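You operate a simulated robot arm through the tools that you are given. There is no shell and no other tool.

The job below is to be done with a simulated robot arm. You get a single attempt, and the scene is never put back.

TASK
Bush the wide block and shim the sliding ear to no play.
Fine: press the orange bush home; rock the ear, read the play gauge, fit the shim of that size in the slot and rock again till it shows 0 MM. The other shims stay in the rack; pinch nothing and don't knock the gauge. Set down upright: orange bush.

The check looks at the end state, three seconds after you hand in, the way a careful person would. Anything else that was tipped, shoved, dropped, spilled or broken makes it a failure.

THE ROBOT
A 7-joint arm with a two-finger parallel gripper, fixed in place. Base frame: the origin is at the foot of the arm, x ahead of it, y to its left, z up; the work surface is at about z = 799. Units: mm, degrees, N and s.
Its first joint turns from -166.0 to 166.0 degrees. Payload 3.43 kg.
The tool frame sits at the grasp point between the pads (the TCP): z along the fingers, y along the line on which they close. The tips reach 34 mm beyond it. The gripper opens to 128 mm. The fingers are 24 mm wide and 12 mm thick; the gripper's body (48 by 130 mm) begins 96 mm behind the TCP.
Orientation is told as [roll, pitch, yaw] about the base's x, y, z axes, in that order, counted from this pose: with the fingers straight down and closing along the base's y, the tool's x points along the base's -x, its y along +y and its z along -z.

THE INTERFACE
- The arm moves only by the tool arm_command. Its argument "plan" is a list of rows, each a list of 7 numbers: the turn, a rotation vector about the base's x, y, z in degrees, then the shift along the base's x, y, z in m, then the finger opening in m, from 0 to 0.128. In form: [[ax, ay, az, dx, dy, dz, hand], ...]. A call has 1 to 20 rows; each row is the pose to reach, as a shift and turn from the pose commanded when the call began. A row lasts 0.2 s, in which the tool goes at most 50 mm and 8.6 degrees; a call with a longer step from one row to the next is refused whole, and so is a gripper value outside its range. Where a pose cannot be reached the arm comes as near as it can. A force on the tool above 90 N (or 10 N above the force at the start of the call, whichever is more), or a blocked arm, ends the call early, and 0.2 s more pass. The fingers move at their own pace (about 153 mm/s each) and stop on an object; they squeeze with about 41 N. The grip force told is the motor's: it shows also when the fingers shut on nothing. Time passes only in rows, and 0.2 s behind the last, so rows that repeat a pose let the fingers close. The reply holds the time, the measured pose of the TCP, the force on the tool along the base axes, the opening and the grip force, in the units named above and with some noise, with the torque about the TCP (base axes, N m) and any sound that the robot's microphone picked up.
- Cameras (640 x 400 px; columns grow to the right, rows downward): "scene" is fixed at [231.3, -663.9, 1541.3]; the picture's right is [0.94, -0.34, 0.00], its down [-0.18, -0.48, -0.86] and it looks along [0.30, 0.80, -0.51] (base axes); focal length 367 px, centre (320, 200). "wrist" rides on the gripper at [76, -11, -160] in the tool frame; the picture's right is [0.15, 0.99, 0.00], its down [-0.88, 0.13, -0.46] and it looks along [-0.45, 0.07, 0.89] (tool axes); focal length 234 px, centre (320, 200). There is no depth. A picture from a camera that has moved, and an enlarged one, comes with that camera's place and axes in the base frame and with its lens. The place of the scene camera against the robot may be out by one fixed shift of up to 25 mm in any direction.
- capture(camera): a new picture of that camera. The clock stands still meanwhile.
- inspect(camera, box): a new picture of the part [left, top, right, bottom] of that camera's present view, enlarged. The clock stands still meanwhile.
- close_job(): hands the job in; it is judged then, once.

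Nothing tells you positions but the pictures and the camera data. Unless the task says otherwise, let go and move clear before handing in.

The tools are called after "Call:" as name(argument=value, ...) on one line, values as JSON. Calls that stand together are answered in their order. arm_command: Moves the arm, as the interface text tells. Its arguments: {"type":"object","properties":{"plan":{"type":"array"}},"required":["plan"]} The other tools are called the same way: capture (camera) takes a picture; inspect (camera, box) takes an enlarged picture of a part of a camera's view; close_job () hands the job in.

At the start:

```text
t: 0.0
tool_pos: [484.4, 369.5, 1107.7]
ee_rot: [0.0, 0.1, 0.1]
wrist_force: [0.1, -0.2, -0.6]
ft_torque: [0.0, -0.01, 0.01]
finger_gap: 128.1
grasp_force: 0.1
```

scene: 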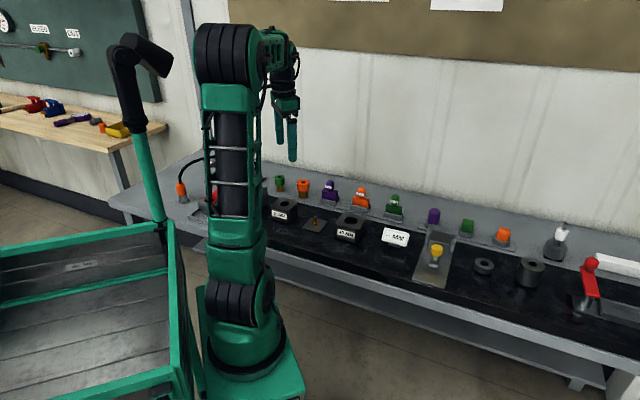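
wrist: 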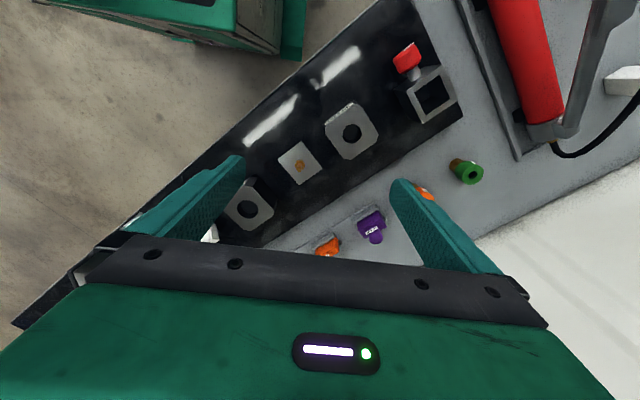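

I see a bench running beside the robot with blocks, bushes, shims, a gauge, and a press on the right. First I look closer at each part of the bench before moving.

Call:
inspect(camera="scene", box=[160, 150, 320, 250])

Call:
inspect(camera="scene", box=[300, 170, 460, 270])

Call:
inspect(camera="scene", box=[400, 190, 560, 290])

Call:
inspect(camera="scene", box=[480, 210, 640, 310])

Call:
inspect(camera="wrist", box=[220, 30, 480, 260])

```text
4.00 times, centred on (240, 200) of scene
camera zoom: at [231.3, -663.9, 1541.3], right [0.94, -0.34, 0.0], down [-0.18, -0.48, -0.86], along [0.3, 0.8, -0.51], focal length 1469 px, centre (640, 200)
```

zoom: 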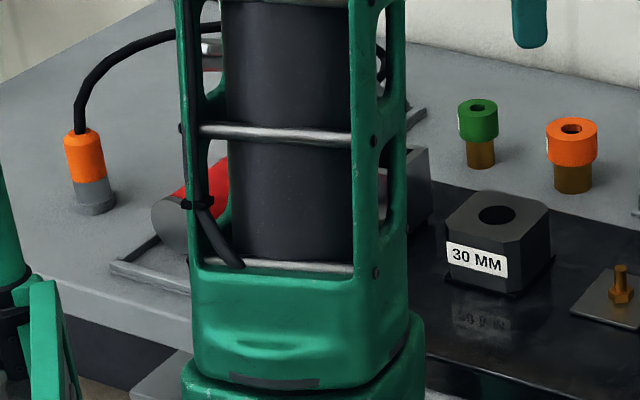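

```text
4.00 times, centred on (380, 220) of scene
camera zoom: at [231.3, -663.9, 1541.3], right [0.94, -0.34, 0.0], down [-0.18, -0.48, -0.86], along [0.3, 0.8, -0.51], focal length 1469 px, centre (80, 120)
```

zoom: 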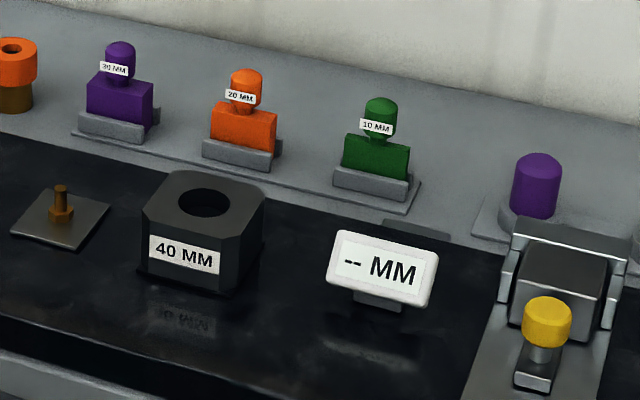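

```text
4.00 times, centred on (480, 240) of scene
camera zoom: at [231.3, -663.9, 1541.3], right [0.94, -0.34, 0.0], down [-0.18, -0.48, -0.86], along [0.3, 0.8, -0.51], focal length 1469 px, centre (-320, 40)
```

zoom: 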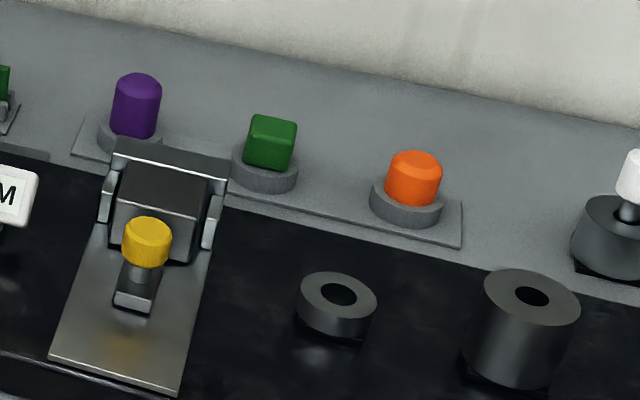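

```text
4.00 times, centred on (560, 260) of scene
camera zoom: at [231.3, -663.9, 1541.3], right [0.94, -0.34, 0.0], down [-0.18, -0.48, -0.86], along [0.3, 0.8, -0.51], focal length 1469 px, centre (-640, -40)
```

zoom: 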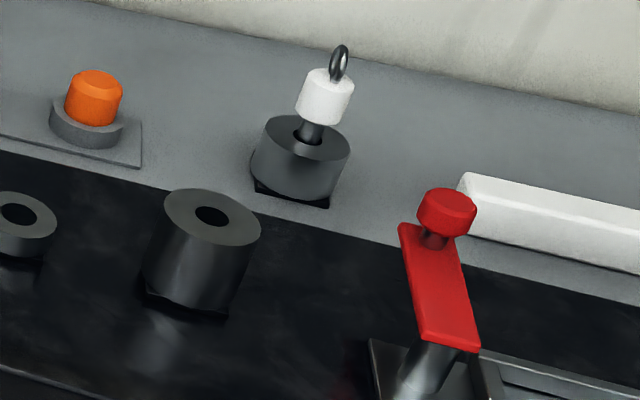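

```text
1.74 times, centred on (350, 145) of wrist
camera zoom: at [407.0, 356.0, 1266.6], right [-0.15, 0.99, 0.0], down [0.88, 0.13, 0.45], along [0.45, 0.07, -0.89], focal length 407 px, centre (268, 296)
```

zoom: 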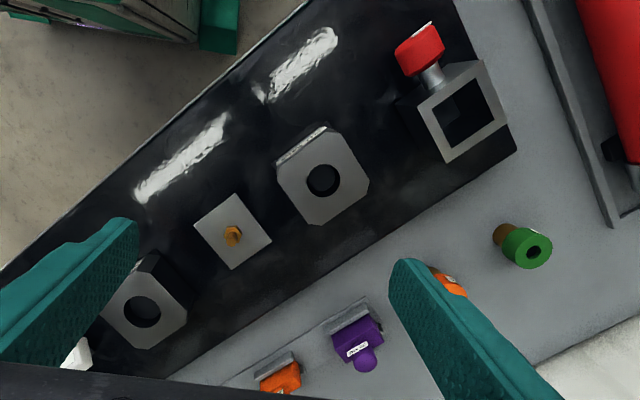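

The two numbered blocks sit to the robot's left with the bushes behind them, and the shim rack, gauge and sliding ear are further right. I'll turn the wrist to face the bench squarely and look down at the blocks.

Call:
arm_command(plan=[[0, 0, 7.5, -0.01, 0, 0, 0.128], [0, 0, 15, -0.02, 0, 0, 0.128], [0, 0, 22.5, -0.03, 0, 0, 0.128], [0, 0, 30, -0.04, 0, 0, 0.128], [0, 0, 37.5, -0.05, 0, 0, 0.128], [0, 0, 45, -0.06, 0, 0, 0.128], [0, 0, 45, -0.06, 0, 0, 0.128]])

Call:
capture(camera="wrist")

Call:
capture(camera="scene")

```text
t: 1.6
tool_pos: [409.2, 369.1, 1113.7]
ee_rot: [0.1, -0.8, 45.1]
wrist_force: [-0.2, 0.1, 0.4]
ft_torque: [-0.01, 0.0, -0.03]
finger_gap: 128.0
grasp_force: 0.1
```

```text
taken
camera wrist: at [361.9, 304.5, 1271.9], right [-0.8, 0.59, 0.0], down [0.53, 0.71, 0.47], along [0.28, 0.37, -0.88], focal length 234 px, centre (320, 200)
```

wrist: 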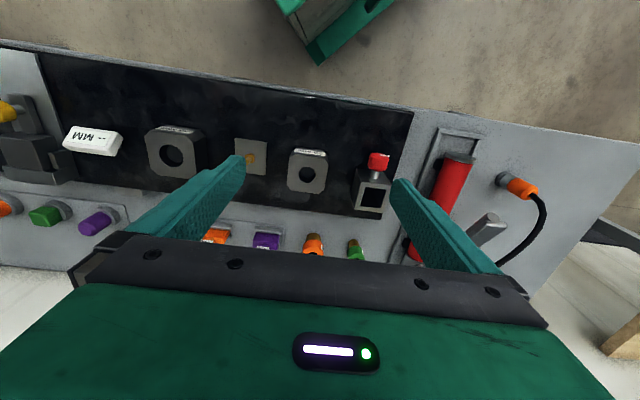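

```text
taken
```

scene: 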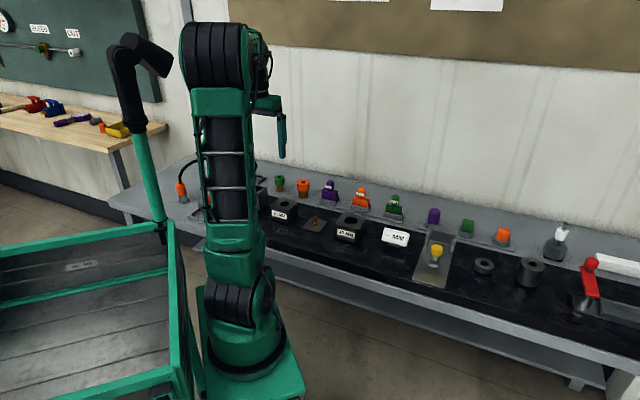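

The bench now lies across the wrist view, with the left (40 MM) block clearly wider than the 30 MM one. I enlarge the pieces to measure them.

Call:
inspect(camera="wrist", box=[130, 110, 290, 210])

Call:
inspect(camera="wrist", box=[270, 120, 430, 220])

Call:
inspect(camera="wrist", box=[230, 190, 390, 290])

Call:
inspect(camera="wrist", box=[0, 70, 200, 250])

```text
4.00 times, centred on (210, 160) of wrist
camera zoom: at [361.9, 304.5, 1271.9], right [-0.8, 0.59, 0.0], down [0.53, 0.71, 0.47], along [0.28, 0.37, -0.88], focal length 937 px, centre (760, 360)
```

zoom: 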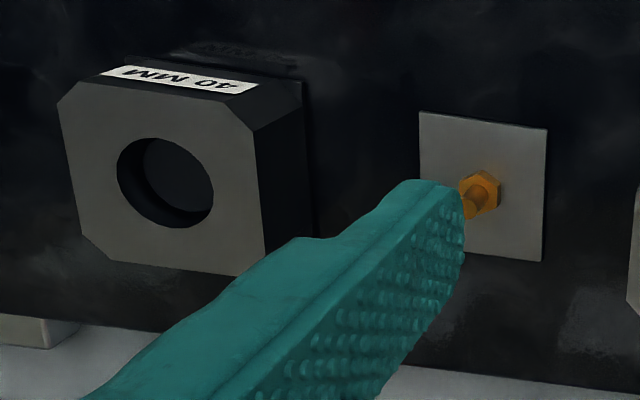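

```text
4.00 times, centred on (350, 170) of wrist
camera zoom: at [361.9, 304.5, 1271.9], right [-0.8, 0.59, 0.0], down [0.53, 0.71, 0.47], along [0.28, 0.37, -0.88], focal length 937 px, centre (200, 320)
```

zoom: 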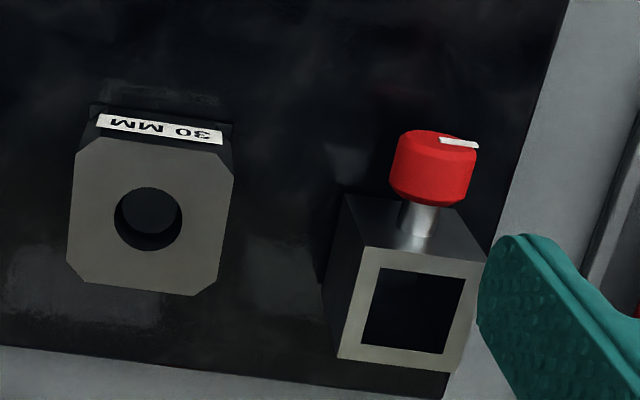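

```text
4.00 times, centred on (310, 240) of wrist
camera zoom: at [361.9, 304.5, 1271.9], right [-0.8, 0.59, 0.0], down [0.53, 0.71, 0.47], along [0.28, 0.37, -0.88], focal length 937 px, centre (360, 40)
```

zoom: 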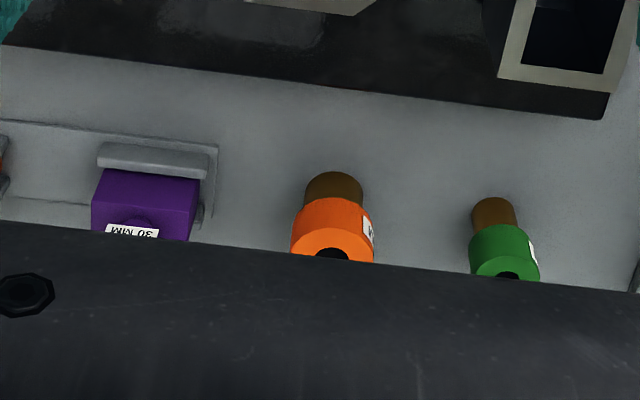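

```text
2.22 times, centred on (100, 160) of wrist
camera zoom: at [361.9, 304.5, 1271.9], right [-0.8, 0.59, 0.0], down [0.53, 0.71, 0.47], along [0.28, 0.37, -0.88], focal length 520 px, centre (809, 289)
```

zoom: 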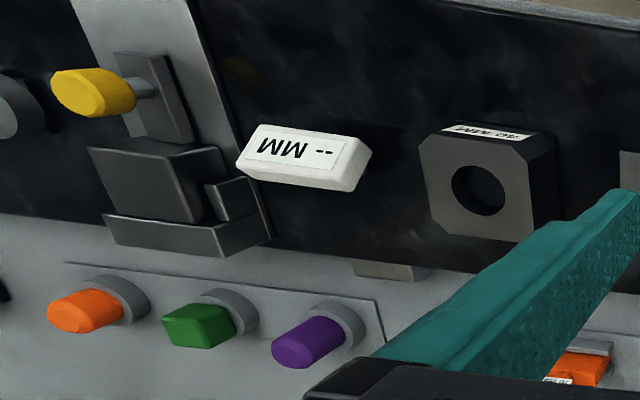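

The ear with the yellow knob sits farther right, beside the gauge. I'll move the wrist camera above that area to see the ear, slot and gauge.

Call:
arm_command(plan=[[0, 0, -2.5, 0.025, -0.034, 0, 0.128], [0, 0, -5, 0.05, -0.068, 0, 0.128], [0, 0, -7.5, 0.075, -0.102, 0, 0.128], [0, 0, -10, 0.1, -0.136, 0, 0.128], [0, 0, -12.5, 0.125, -0.17, 0, 0.128], [0, 0, -15, 0.15, -0.204, 0, 0.128], [0, 0, -17.5, 0.175, -0.238, 0, 0.128], [0, 0, -20, 0.2, -0.272, 0, 0.128], [0, 0, -22, 0.22, -0.306, 0, 0.128], [0, 0, -22, 0.22, -0.306, 0, 0.128]])

Call:
capture(camera="wrist")

Call:
capture(camera="scene")

```text
t: 3.8
tool_pos: [627.4, 62.5, 1112.4]
ee_rot: [0.0, -0.7, 23.0]
wrist_force: [-0.1, 0.5, 0.2]
ft_torque: [-0.02, 0.01, 0.03]
finger_gap: 128.1
grasp_force: 0.1
```

```text
taken
camera wrist: at [558.9, 20.8, 1271.2], right [-0.52, 0.85, 0.0], down [0.76, 0.46, 0.47], along [0.4, 0.24, -0.88], focal length 234 px, centre (320, 200)
```

wrist: 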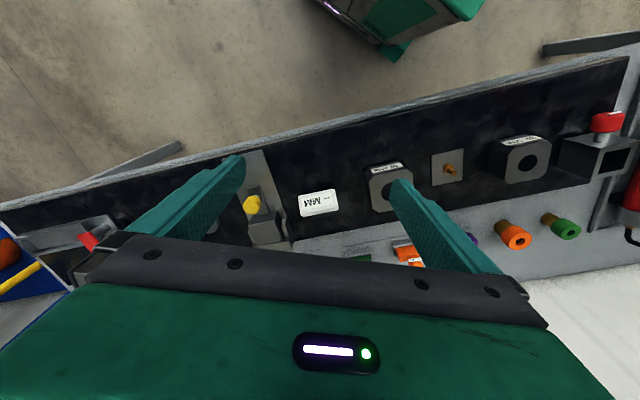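

```text
taken
```

scene: 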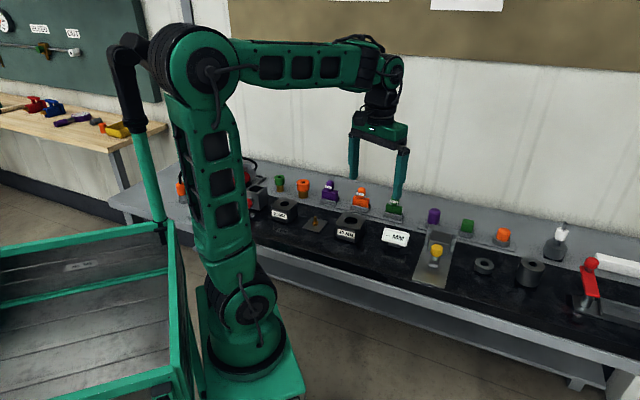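

The arm sits above the bench and the ear, gauge and wide block are in view. I enlarge the ear area and gauge.

Call:
inspect(camera="wrist", box=[200, 140, 360, 240])

Call:
inspect(camera="wrist", box=[340, 140, 500, 240])

Call:
inspect(camera="wrist", box=[460, 160, 620, 260])

Call:
inspect(camera="scene", box=[380, 200, 480, 290])

```text
4.00 times, centred on (280, 190) of wrist
camera zoom: at [558.9, 20.8, 1271.2], right [-0.52, 0.85, 0.0], down [0.76, 0.46, 0.47], along [0.4, 0.24, -0.88], focal length 937 px, centre (480, 240)
```

zoom: 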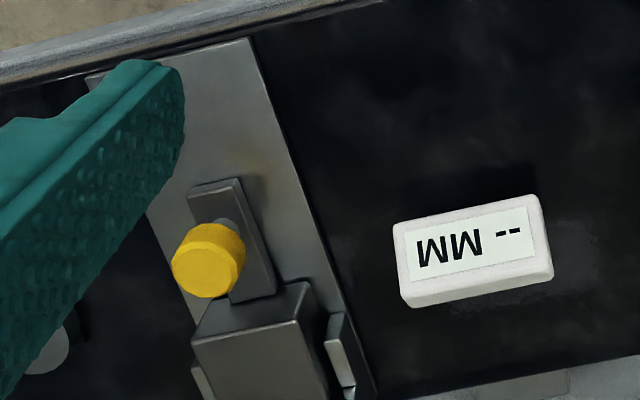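

```text
4.00 times, centred on (420, 190) of wrist
camera zoom: at [558.9, 20.8, 1271.2], right [-0.52, 0.85, 0.0], down [0.76, 0.46, 0.47], along [0.4, 0.24, -0.88], focal length 937 px, centre (-80, 240)
```

zoom: 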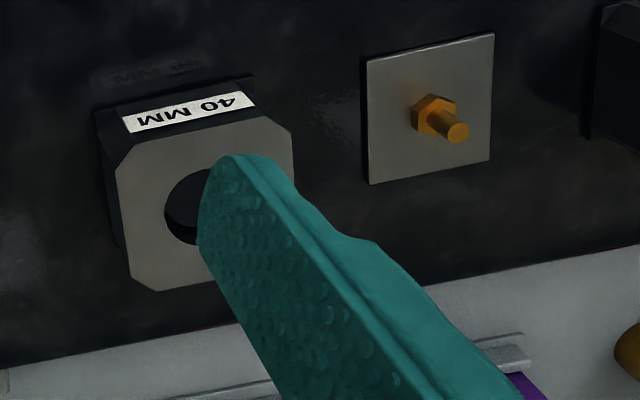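

```text
4.00 times, centred on (540, 210) of wrist
camera zoom: at [558.9, 20.8, 1271.2], right [-0.52, 0.85, 0.0], down [0.76, 0.46, 0.47], along [0.4, 0.24, -0.88], focal length 937 px, centre (-560, 160)
```

zoom: 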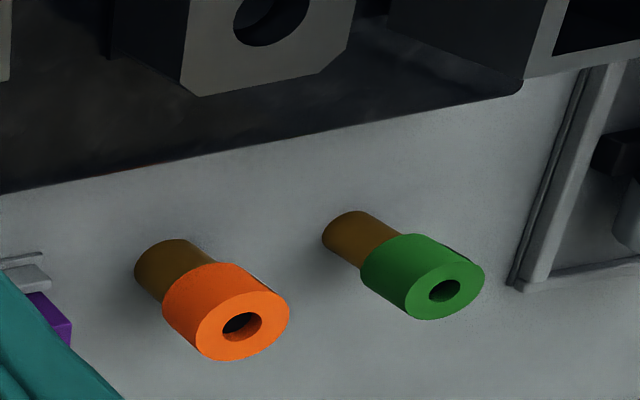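

```text
4.44 times, centred on (430, 245) of scene
camera zoom: at [231.3, -663.9, 1541.3], right [0.94, -0.34, 0.0], down [-0.18, -0.48, -0.86], along [0.3, 0.8, -0.51], focal length 1632 px, centre (-169, 0)
```

zoom: 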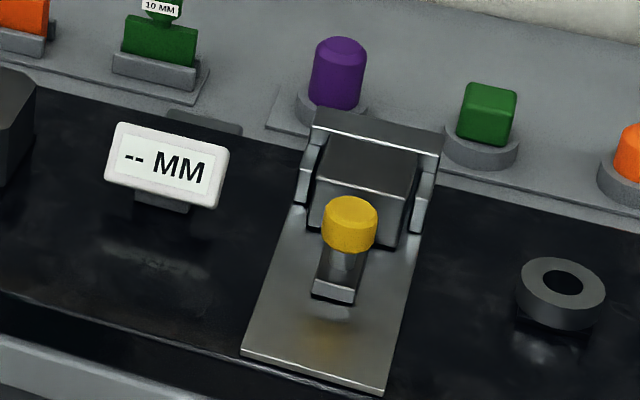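

The bench runs at exactly 45° in the base frame, and the ear's knob is near (817, 18). I lower the camera toward the ear with the gripper squared to the bench.

Call:
arm_command(plan=[[0, 0.1, 4.4, 0.033, -0.005, -0.02, 0.128], [-0.1, 0.3, 8.8, 0.065, -0.009, -0.04, 0.128], [-0.2, 0.4, 13.2, 0.098, -0.013, -0.06, 0.128], [-0.25, 0.5, 17.6, 0.13, -0.018, -0.08, 0.128], [-0.27, 0.64, 22, 0.163, -0.022, -0.102, 0.128], [-0.27, 0.64, 22, 0.163, -0.022, -0.102, 0.128]])

Call:
capture(camera="wrist")

```text
t: 5.2
tool_pos: [789.5, 40.2, 1008.0]
ee_rot: [0.2, -0.1, 45.0]
wrist_force: [0.0, 0.6, 0.3]
ft_torque: [-0.01, 0.01, 0.0]
finger_gap: 127.9
grasp_force: 0.1
```

```text
taken
camera wrist: at [744.8, -22.7, 1167.4], right [-0.8, 0.6, 0.0], down [0.53, 0.71, 0.46], along [0.27, 0.37, -0.89], focal length 234 px, centre (320, 200)
```

wrist: 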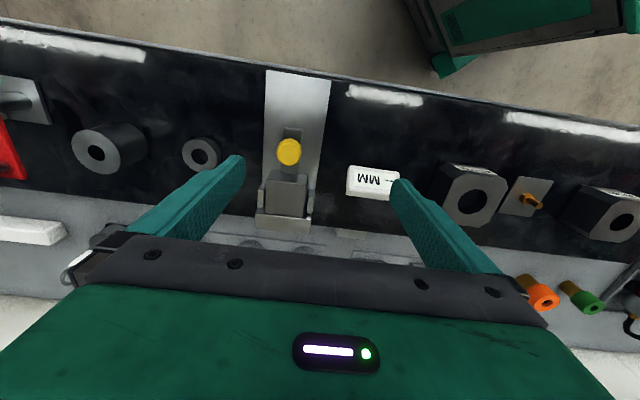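

Call:
inspect(camera="wrist", box=[230, 60, 358, 250])

Call:
inspect(camera="wrist", box=[335, 150, 495, 250])

```text
2.11 times, centred on (294, 155) of wrist
camera zoom: at [744.8, -22.7, 1167.4], right [-0.8, 0.6, 0.0], down [0.53, 0.71, 0.46], along [0.27, 0.37, -0.89], focal length 493 px, centre (375, 295)
```

zoom: 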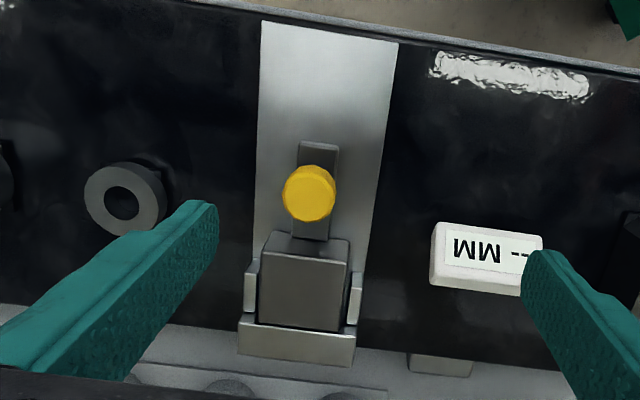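

```text
4.00 times, centred on (415, 200) of wrist
camera zoom: at [744.8, -22.7, 1167.4], right [-0.8, 0.6, 0.0], down [0.53, 0.71, 0.46], along [0.27, 0.37, -0.89], focal length 937 px, centre (-60, 200)
```

zoom: 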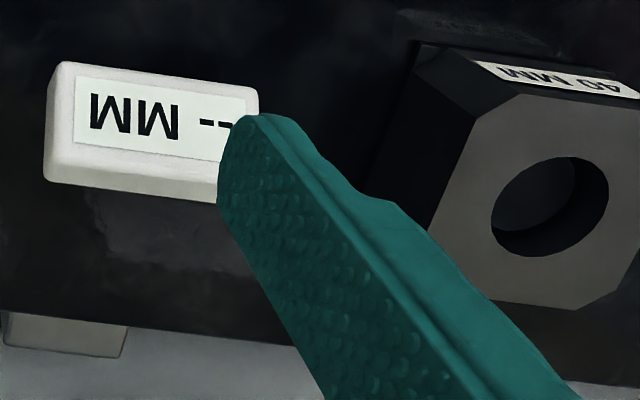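

The ear block sits against the back wall, its tongue and yellow knob pointing to the robot; sliding it toward the robot should open the slot. Next I look over the shim rack and bushes.

Call:
arm_command(plan=[[0, 0, 0, -0.01, 0.044, 0.01, 0.128], [0, 0, 0, -0.02, 0.088, 0.02, 0.128], [0, 0, 0, -0.03, 0.132, 0.02, 0.128], [0, 0, 0, -0.04, 0.176, 0.02, 0.128], [0, 0, 0, -0.05, 0.22, 0.02, 0.128], [0, 0, 0, -0.061, 0.264, 0.02, 0.128], [0, 0, 0, -0.061, 0.264, 0.02, 0.128]])

Call:
capture(camera="wrist")

```text
t: 6.8
tool_pos: [730.6, 304.3, 1031.2]
ee_rot: [0.1, 0.0, 45.0]
wrist_force: [-0.6, 0.1, 0.2]
ft_torque: [-0.01, 0.01, -0.01]
finger_gap: 127.9
grasp_force: 0.1
```

```text
taken
camera wrist: at [684.1, 240.1, 1190.1], right [-0.8, 0.6, 0.0], down [0.53, 0.71, 0.46], along [0.27, 0.37, -0.89], focal length 234 px, centre (320, 200)
```

wrist: 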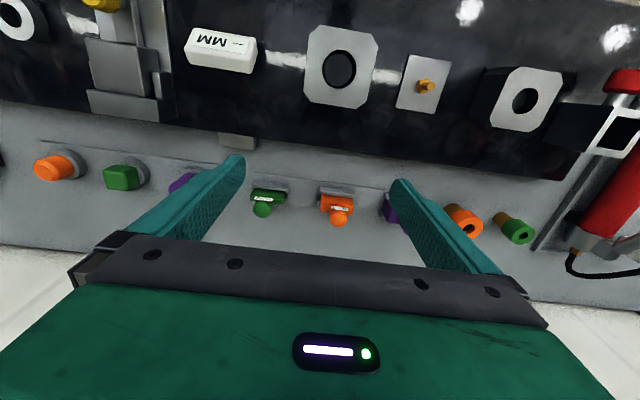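

Call:
inspect(camera="wrist", box=[230, 160, 410, 250])

Call:
inspect(camera="wrist", box=[280, 10, 440, 110])

Call:
inspect(camera="wrist", box=[60, 0, 280, 140])

Call:
inspect(camera="wrist", box=[420, 50, 640, 270])

```text
3.56 times, centred on (320, 205) of wrist
camera zoom: at [684.1, 240.1, 1190.1], right [-0.8, 0.6, 0.0], down [0.53, 0.71, 0.46], along [0.27, 0.37, -0.89], focal length 833 px, centre (320, 182)
```

zoom: 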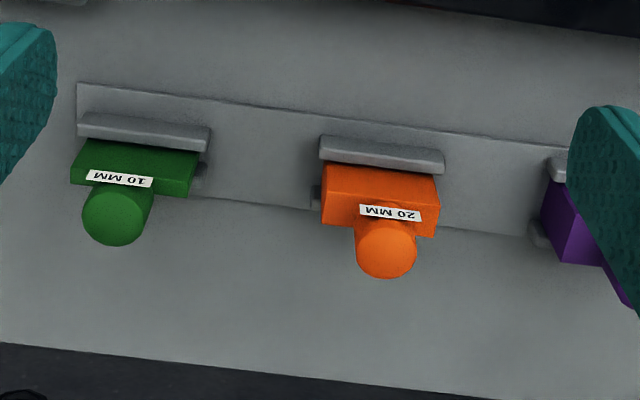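

```text
4.00 times, centred on (360, 60) of wrist
camera zoom: at [684.1, 240.1, 1190.1], right [-0.8, 0.6, 0.0], down [0.53, 0.71, 0.46], along [0.27, 0.37, -0.89], focal length 937 px, centre (160, 760)
```

zoom: 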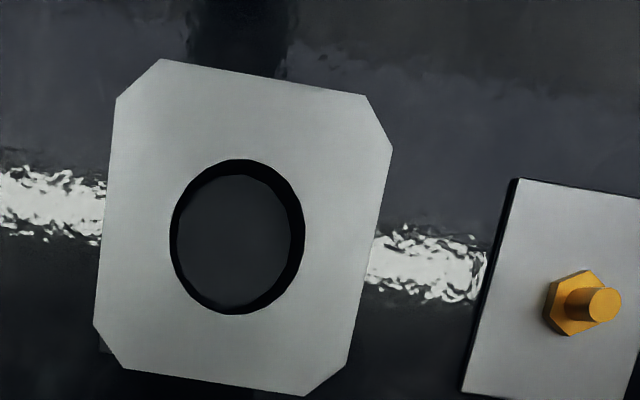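

```text
2.86 times, centred on (170, 70) of wrist
camera zoom: at [684.1, 240.1, 1190.1], right [-0.8, 0.6, 0.0], down [0.53, 0.71, 0.46], along [0.27, 0.37, -0.89], focal length 669 px, centre (749, 571)
```

zoom: 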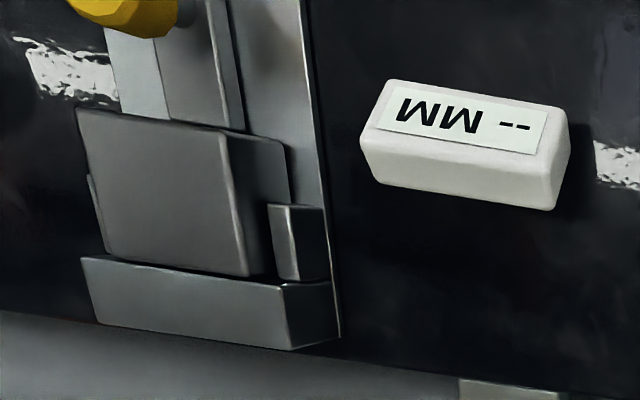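

```text
1.82 times, centred on (530, 160) of wrist
camera zoom: at [684.1, 240.1, 1190.1], right [-0.8, 0.6, 0.0], down [0.53, 0.71, 0.46], along [0.27, 0.37, -0.89], focal length 426 px, centre (-62, 273)
```

zoom: 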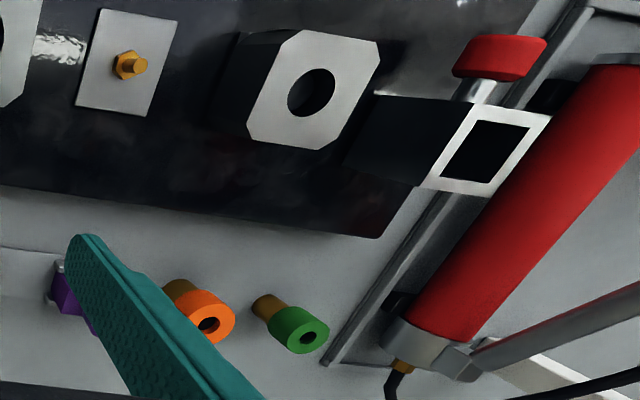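

The shims (10 green, 20 orange, 30 purple) stand in the rack; the orange bush's shank matches the wide block's 40 mm bore, at about (607, 560). I move above the bush to line up with it by the tool-axis image column.

Call:
arm_command(plan=[[0, 0, 0, -0.018, 0.037, 0, 0.128], [0, 0, 0, -0.036, 0.074, 0, 0.128], [0, 0, 0, -0.054, 0.111, 0, 0.128], [0, 0, 0, -0.072, 0.148, 0, 0.128], [0, 0, 0, -0.09, 0.185, -0.01, 0.128], [0, 0, 0, -0.108, 0.222, -0.02, 0.128], [0, 0, 0, -0.123, 0.256, -0.02, 0.128], [0, 0, 0, -0.123, 0.256, -0.02, 0.128]])

Call:
capture(camera="wrist")

```text
t: 8.6
tool_pos: [609.3, 559.9, 1010.5]
ee_rot: [0.2, 0.0, 45.0]
wrist_force: [-0.1, -0.2, 0.8]
ft_torque: [-0.02, 0.0, -0.02]
finger_gap: 128.1
grasp_force: 0.1
```

```text
taken
camera wrist: at [563.7, 496.8, 1169.7], right [-0.8, 0.6, 0.0], down [0.53, 0.71, 0.46], along [0.27, 0.37, -0.89], focal length 234 px, centre (320, 200)
```

wrist: 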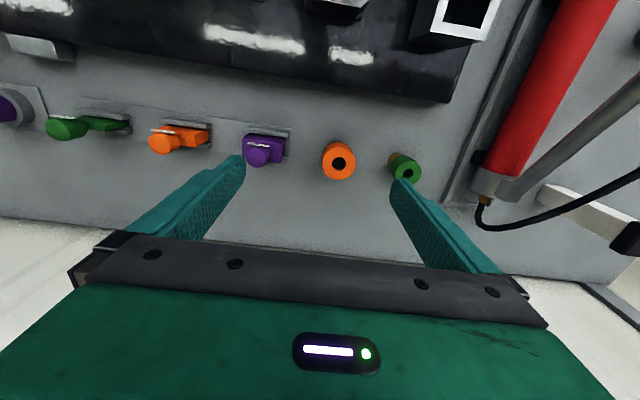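

Call:
inspect(camera="wrist", box=[290, 130, 390, 190])

Call:
inspect(camera="wrist", box=[20, 90, 300, 210])

Call:
inspect(camera="scene", box=[250, 160, 350, 220])

```text
6.40 times, centred on (340, 160) of wrist
camera zoom: at [563.7, 496.8, 1169.7], right [-0.8, 0.6, 0.0], down [0.53, 0.71, 0.46], along [0.27, 0.37, -0.89], focal length 1499 px, centre (192, 456)
```

zoom: 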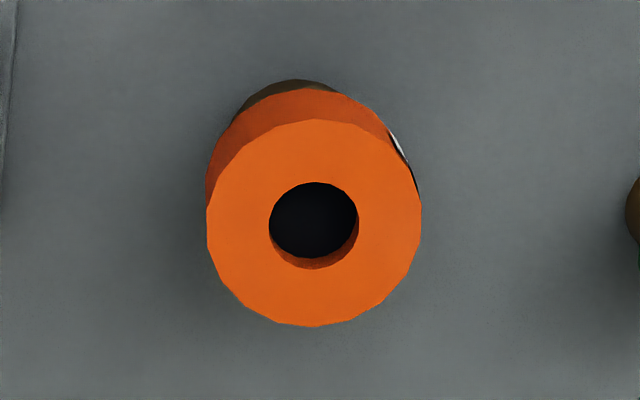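

```text
2.29 times, centred on (160, 150) of wrist
camera zoom: at [563.7, 496.8, 1169.7], right [-0.8, 0.6, 0.0], down [0.53, 0.71, 0.46], along [0.27, 0.37, -0.89], focal length 535 px, centre (686, 314)
```

zoom: 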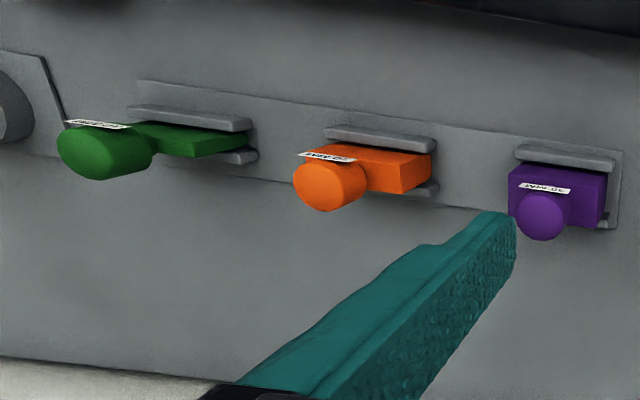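

```text
6.40 times, centred on (300, 190) of scene
camera zoom: at [231.3, -663.9, 1541.3], right [0.94, -0.34, 0.0], down [-0.18, -0.48, -0.86], along [0.3, 0.8, -0.51], focal length 2350 px, centre (448, 264)
```

zoom: 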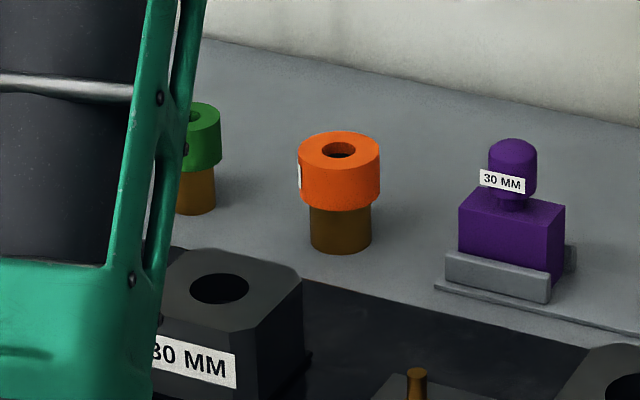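

The bush's top reads lower than I first assumed (about z 830), with its axis near (606, 602). I move over it and come down partway to re-measure.

Call:
arm_command(plan=[[0, 0, 0, -0.002, 0.02, -0.03, 0.09], [0, 0, 0, -0.003, 0.04, -0.06, 0.09], [0, 0, 0, -0.003, 0.041, -0.09, 0.09], [0, 0, 0, -0.003, 0.041, -0.09, 0.09]])

Call:
capture(camera="wrist")

Call:
inspect(camera="scene", box=[250, 140, 350, 220])

```text
t: 9.6
tool_pos: [606.8, 599.8, 920.3]
ee_rot: [0.2, -0.1, 45.0]
wrist_force: [0.5, 0.1, 0.4]
ft_torque: [-0.04, 0.04, 0.0]
finger_gap: 89.9
grasp_force: 0.0
```

```text
taken
camera wrist: at [560.4, 536.8, 1079.4], right [-0.8, 0.6, 0.0], down [0.53, 0.71, 0.46], along [0.27, 0.37, -0.89], focal length 234 px, centre (320, 200)
```

wrist: 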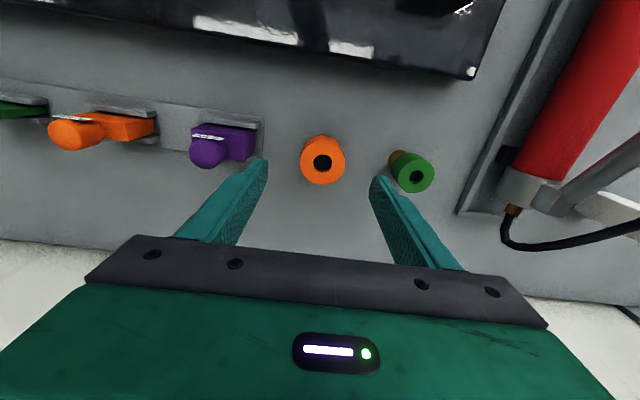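

```text
5.00 times, centred on (300, 180) of scene
camera zoom: at [231.3, -663.9, 1541.3], right [0.94, -0.34, 0.0], down [-0.18, -0.48, -0.86], along [0.3, 0.8, -0.51], focal length 1836 px, centre (420, 300)
```

zoom: 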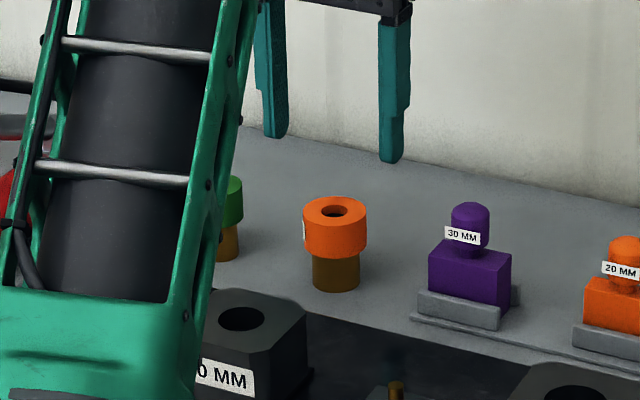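

Call:
inspect(camera="wrist", box=[270, 120, 390, 195])

```text
5.33 times, centred on (330, 158) of wrist
camera zoom: at [560.4, 536.8, 1079.4], right [-0.8, 0.6, 0.0], down [0.53, 0.71, 0.46], along [0.27, 0.37, -0.89], focal length 1249 px, centre (267, 427)
```

zoom: 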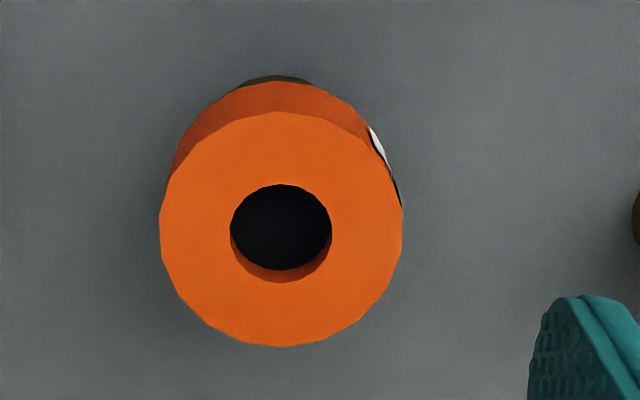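

The bush top is at z≈830, diameter 50, and I'm about 5 mm short in y. I descend around the head with a modest opening and check before closing.

Call:
arm_command(plan=[[0, 0, 0, -0.0004, 0.005, 0, 0.075], [0, 0, 0, -0.0004, 0.005, -0.03, 0.075], [0, 0, 0, -0.0004, 0.005, -0.06, 0.075], [0, 0, 0, -0.0004, 0.005, -0.078, 0.075], [0, 0, 0, -0.0004, 0.005, -0.078, 0.075]])

Call:
capture(camera="wrist")

Call:
inspect(camera="scene", box=[250, 140, 350, 220])

```text
t: 10.8
tool_pos: [604.2, 606.4, 842.8]
ee_rot: [0.2, 0.0, 44.9]
wrist_force: [-0.1, -0.2, 1.1]
ft_torque: [0.0, 0.0, 0.02]
finger_gap: 75.0
grasp_force: 0.1
```

```text
taken
camera wrist: at [558.7, 542.6, 1001.3], right [-0.8, 0.6, 0.0], down [0.53, 0.71, 0.46], along [0.27, 0.37, -0.89], focal length 234 px, centre (320, 200)
```

wrist: 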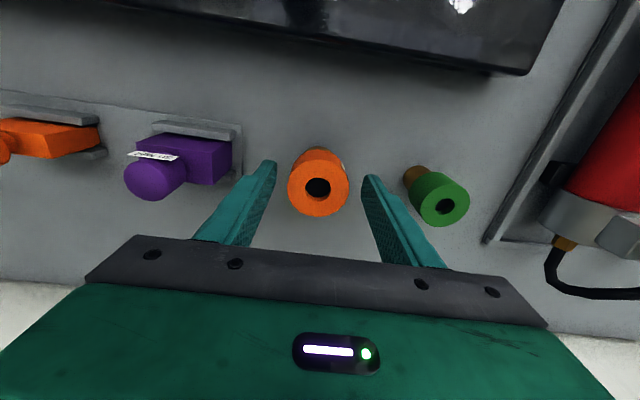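

```text
5.00 times, centred on (300, 180) of scene
camera zoom: at [231.3, -663.9, 1541.3], right [0.94, -0.34, 0.0], down [-0.18, -0.48, -0.86], along [0.3, 0.8, -0.51], focal length 1836 px, centre (420, 300)
```

zoom: 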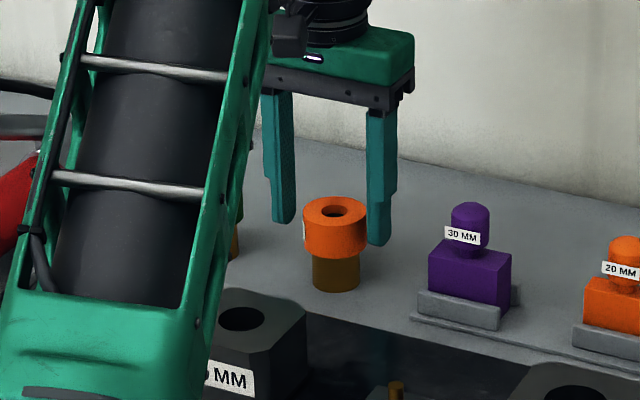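

Call:
inspect(camera="wrist", box=[240, 140, 400, 240])

```text
4.00 times, centred on (320, 190) of wrist
camera zoom: at [558.7, 542.6, 1001.3], right [-0.8, 0.6, 0.0], down [0.53, 0.71, 0.46], along [0.27, 0.37, -0.89], focal length 937 px, centre (320, 240)
```

zoom: 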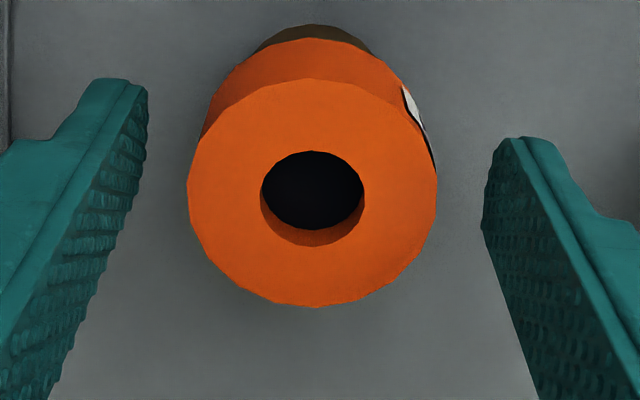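

The bush is centred between the fingers within about 1 mm. I close on the head.

Call:
arm_command(plan=[[0, 0, 0, 0, 0, 0, 0.06], [0, 0, 0, 0, 0, 0, 0.045], [0, 0, 0, 0, 0, 0, 0.04], [0, 0, 0, 0, 0, 0, 0.04]])

Call:
inspect(camera="wrist", box=[240, 140, 400, 240])

```text
t: 11.8
tool_pos: [605.8, 606.1, 842.1]
ee_rot: [0.2, 0.0, 44.9]
wrist_force: [1.1, -0.2, 0.0]
ft_torque: [-0.03, 0.0, -0.03]
finger_gap: 51.1
grasp_force: 40.7
```

```text
4.00 times, centred on (320, 190) of wrist
camera zoom: at [558.8, 542.6, 1001.5], right [-0.8, 0.6, 0.0], down [0.53, 0.71, 0.46], along [0.27, 0.37, -0.89], focal length 937 px, centre (320, 240)
```

zoom: 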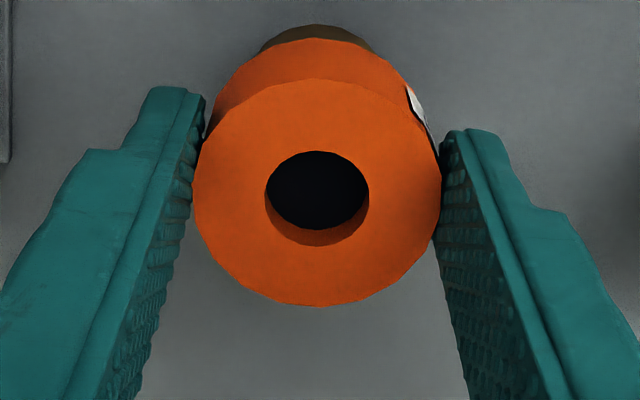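

The bush is held firmly (gap 51 mm). I lift it straight up and check it hangs level before travelling.

Call:
arm_command(plan=[[0, 0, 0, 0, 0, 0.02, 0.04], [0, 0, 0, 0, 0, 0.06, 0.04], [0, 0, 0, 0, 0, 0.1, 0.04], [0, 0, 0, 0, 0, 0.145, 0.04], [0, 0, 0, 0, 0, 0.145, 0.04]])

Call:
inspect(camera="scene", box=[250, 110, 350, 210])

Call:
inspect(camera="wrist", box=[240, 140, 400, 240])

```text
t: 13.0
tool_pos: [601.2, 605.4, 988.0]
ee_rot: [0.2, 0.0, 45.0]
wrist_force: [-0.3, 0.1, -2.0]
ft_torque: [-0.02, 0.0, -0.02]
finger_gap: 50.6
grasp_force: 41.2
```

```text
4.00 times, centred on (300, 160) of scene
camera zoom: at [231.3, -663.9, 1541.3], right [0.94, -0.34, 0.0], down [-0.18, -0.48, -0.86], along [0.3, 0.8, -0.51], focal length 1469 px, centre (400, 360)
```

zoom: 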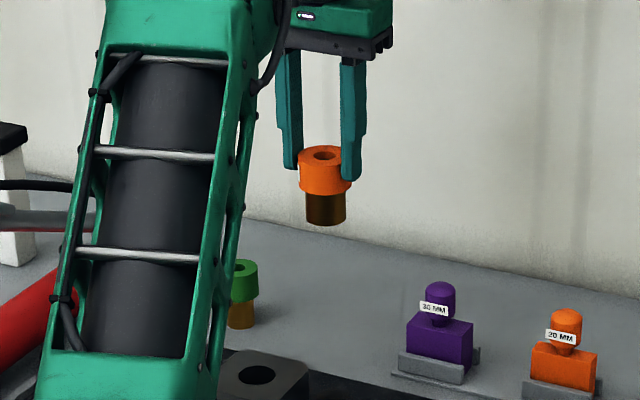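

```text
4.00 times, centred on (320, 190) of wrist
camera zoom: at [555.7, 542.2, 1147.5], right [-0.8, 0.6, 0.0], down [0.53, 0.71, 0.46], along [0.27, 0.37, -0.89], focal length 937 px, centre (320, 240)
```

zoom: 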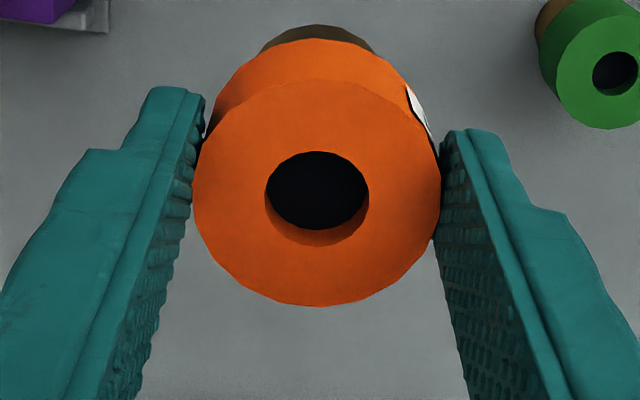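

The bush hangs level with about 2 N of weight. I carry it to just behind the wide block so the wrist camera can see the bore for alignment.

Call:
arm_command(plan=[[0, 0, 0, 0.0125, -0.04, 0, 0.04], [0, 0, 0, 0.025, -0.08, 0, 0.04], [0, 0, 0, 0.0375, -0.12, 0, 0.04], [0, 0, 0, 0.05, -0.16, 0, 0.04], [0, 0, 0, 0.0625, -0.2, 0, 0.04], [0, 0, 0, 0.075, -0.24, 0, 0.04], [0, 0, 0, 0.0875, -0.28, 0, 0.04], [0, 0, 0, 0.098, -0.319, 0, 0.04], [0, 0, 0, 0.098, -0.319, 0, 0.04]])

Call:
capture(camera="wrist")

Call:
inspect(camera="wrist", box=[250, 40, 410, 140])

Call:
inspect(camera="scene", box=[300, 140, 420, 260])

```text
t: 15.0
tool_pos: [703.5, 286.3, 988.4]
ee_rot: [0.1, 0.1, 45.1]
wrist_force: [0.0, -0.3, -3.3]
ft_torque: [-0.02, 0.02, 0.0]
finger_gap: 50.8
grasp_force: 41.0
```

```text
taken
camera wrist: at [657.3, 222.3, 1147.3], right [-0.8, 0.6, 0.0], down [0.53, 0.71, 0.46], along [0.27, 0.37, -0.89], focal length 234 px, centre (320, 200)
```

wrist: 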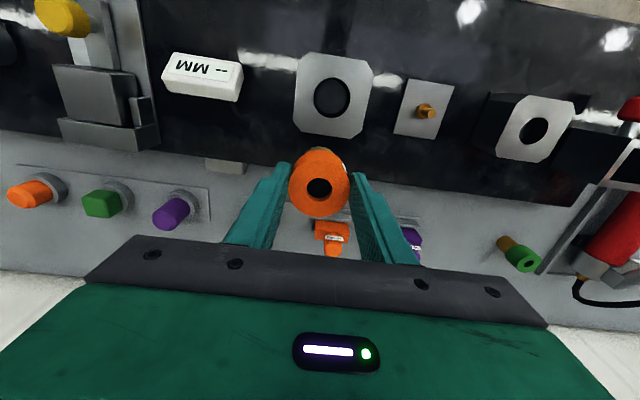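

```text
4.00 times, centred on (330, 90) of wrist
camera zoom: at [657.3, 222.3, 1147.3], right [-0.8, 0.6, 0.0], down [0.53, 0.71, 0.46], along [0.27, 0.37, -0.89], focal length 937 px, centre (280, 640)
```

zoom: 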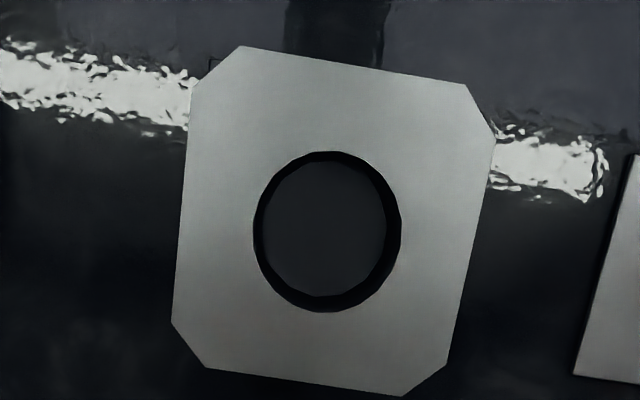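

```text
3.33 times, centred on (360, 200) of scene
camera zoom: at [231.3, -663.9, 1541.3], right [0.94, -0.34, 0.0], down [-0.18, -0.48, -0.86], along [0.3, 0.8, -0.51], focal length 1224 px, centre (187, 200)
```

zoom: 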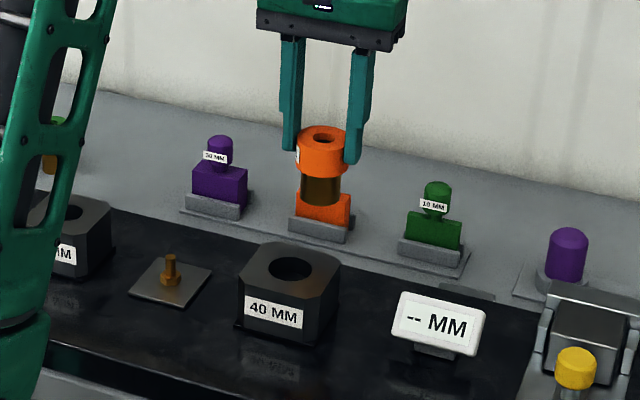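

The bore centre computes to about (657, 245) with the block top near z 853. I move the bush over it, staying about 15 mm above the block, and check alignment in both cameras.

Call:
arm_command(plan=[[0, 0, 0, -0.016, -0.0134, 0, 0.04], [0, 0, 0, -0.032, -0.0268, -0.01, 0.04], [0, 0, 0, -0.0474, -0.0402, -0.02, 0.04], [0, 0, 0, -0.0474, -0.0402, -0.038, 0.04], [0, 0, 0, -0.0474, -0.0402, -0.038, 0.04]])

Call:
inspect(camera="wrist", box=[240, 110, 400, 210])

Call:
inspect(camera="scene", box=[310, 180, 400, 250])

```text
t: 16.2
tool_pos: [656.3, 247.4, 950.1]
ee_rot: [0.2, 0.1, 45.0]
wrist_force: [-0.5, 0.4, -1.9]
ft_torque: [0.01, -0.01, 0.01]
finger_gap: 50.8
grasp_force: 41.0
```

```text
4.00 times, centred on (320, 160) of wrist
camera zoom: at [609.6, 183.9, 1109.1], right [-0.8, 0.6, 0.0], down [0.53, 0.71, 0.46], along [0.27, 0.37, -0.89], focal length 937 px, centre (320, 360)
```

zoom: 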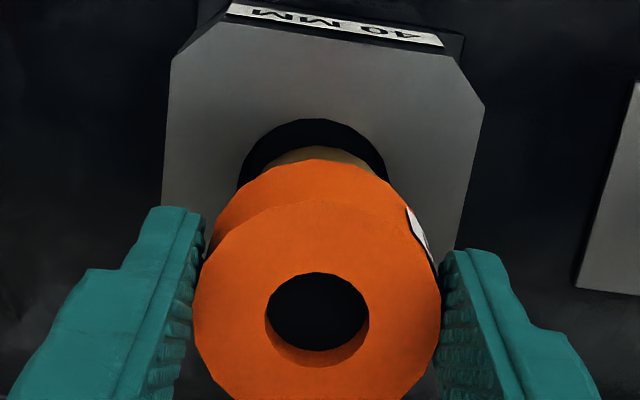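

```text
5.71 times, centred on (355, 215) of scene
camera zoom: at [231.3, -663.9, 1541.3], right [0.94, -0.34, 0.0], down [-0.18, -0.48, -0.86], along [0.3, 0.8, -0.51], focal length 2098 px, centre (120, 114)
```

zoom: 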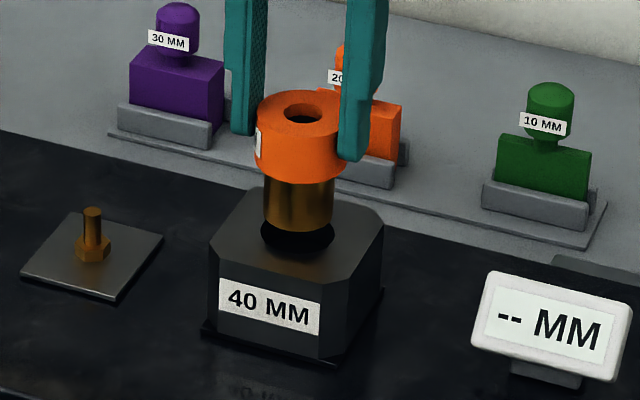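

Call:
inspect(camera="scene", box=[343, 205, 375, 225])

Call:
inspect(camera="wrist", box=[288, 130, 352, 170])

```text
16.00 times, centred on (359, 215) of scene
camera zoom: at [231.3, -663.9, 1541.3], right [0.94, -0.34, 0.0], down [-0.18, -0.48, -0.86], along [0.3, 0.8, -0.51], focal length 5875 px, centre (-304, -40)
```

zoom: 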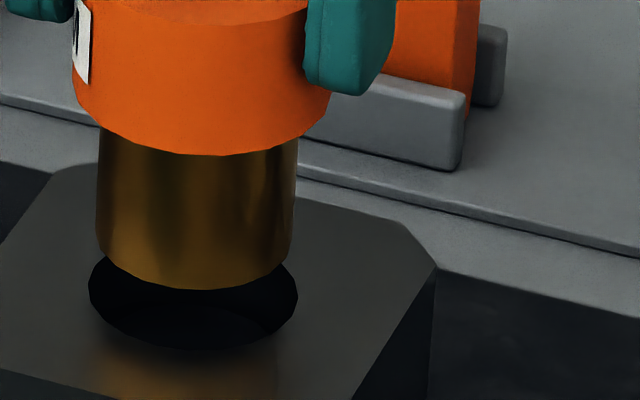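

```text
10.00 times, centred on (320, 150) of wrist
camera zoom: at [609.6, 183.9, 1109.1], right [-0.8, 0.6, 0.0], down [0.53, 0.71, 0.46], along [0.27, 0.37, -0.89], focal length 2342 px, centre (320, 700)
```

zoom: 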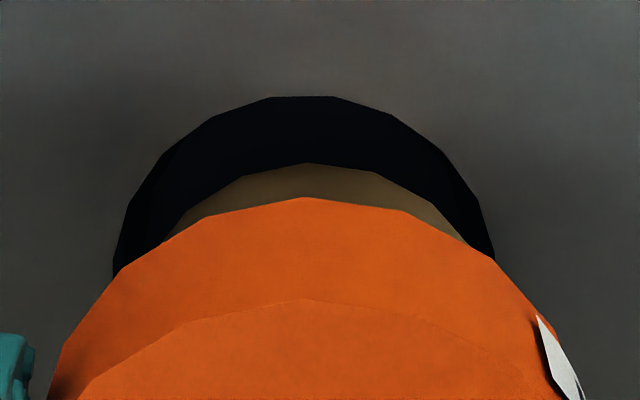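

The shank is about a millimetre off and the bore clears it by about 1 mm all round. I nudge over and lower slowly, watching the force.

Call:
arm_command(plan=[[0, 0, 0, 0.0005, -0.001, 0, 0.04], [0, 0, 0, 0.0005, -0.001, -0.006, 0.04], [0, 0, 0, 0.0005, -0.001, -0.012, 0.04], [0, 0, 0, 0.0005, -0.001, -0.017, 0.04], [0, 0, 0, 0.0005, -0.001, -0.017, 0.04]])

Call:
inspect(camera="scene", box=[343, 205, 375, 225])

Call:
inspect(camera="wrist", box=[288, 130, 352, 170])

```text
t: 17.4
tool_pos: [654.6, 246.3, 933.2]
ee_rot: [0.1, -0.2, 44.9]
wrist_force: [-3.0, -7.8, 32.5]
ft_torque: [0.21, -0.19, -0.03]
finger_gap: 51.0
grasp_force: 41.1
```

```text
16.00 times, centred on (359, 215) of scene
camera zoom: at [231.3, -663.9, 1541.3], right [0.94, -0.34, 0.0], down [-0.18, -0.48, -0.86], along [0.3, 0.8, -0.51], focal length 5875 px, centre (-304, -40)
```

zoom: 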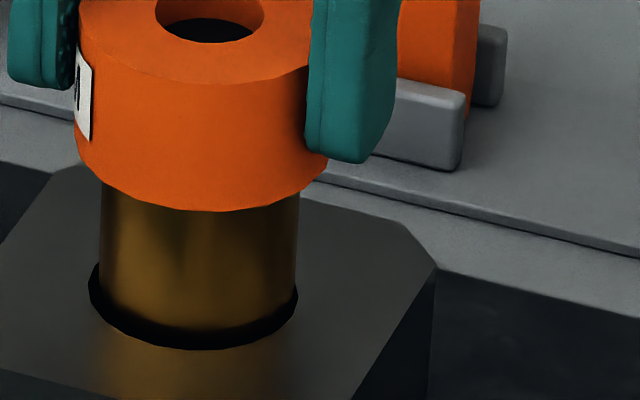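

```text
10.00 times, centred on (320, 150) of wrist
camera zoom: at [609.7, 182.8, 1093.4], right [-0.8, 0.6, 0.0], down [0.53, 0.71, 0.46], along [0.27, 0.37, -0.89], focal length 2342 px, centre (320, 700)
```

zoom: 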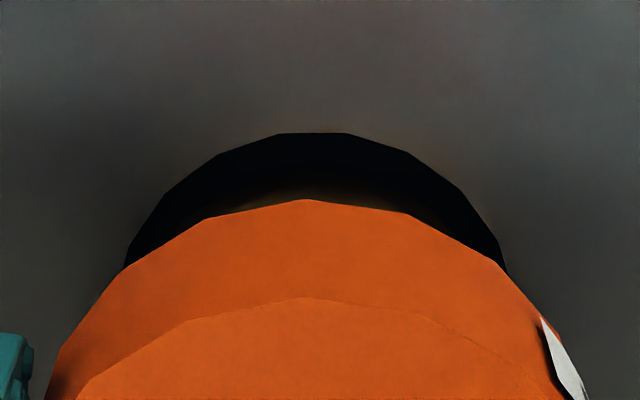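

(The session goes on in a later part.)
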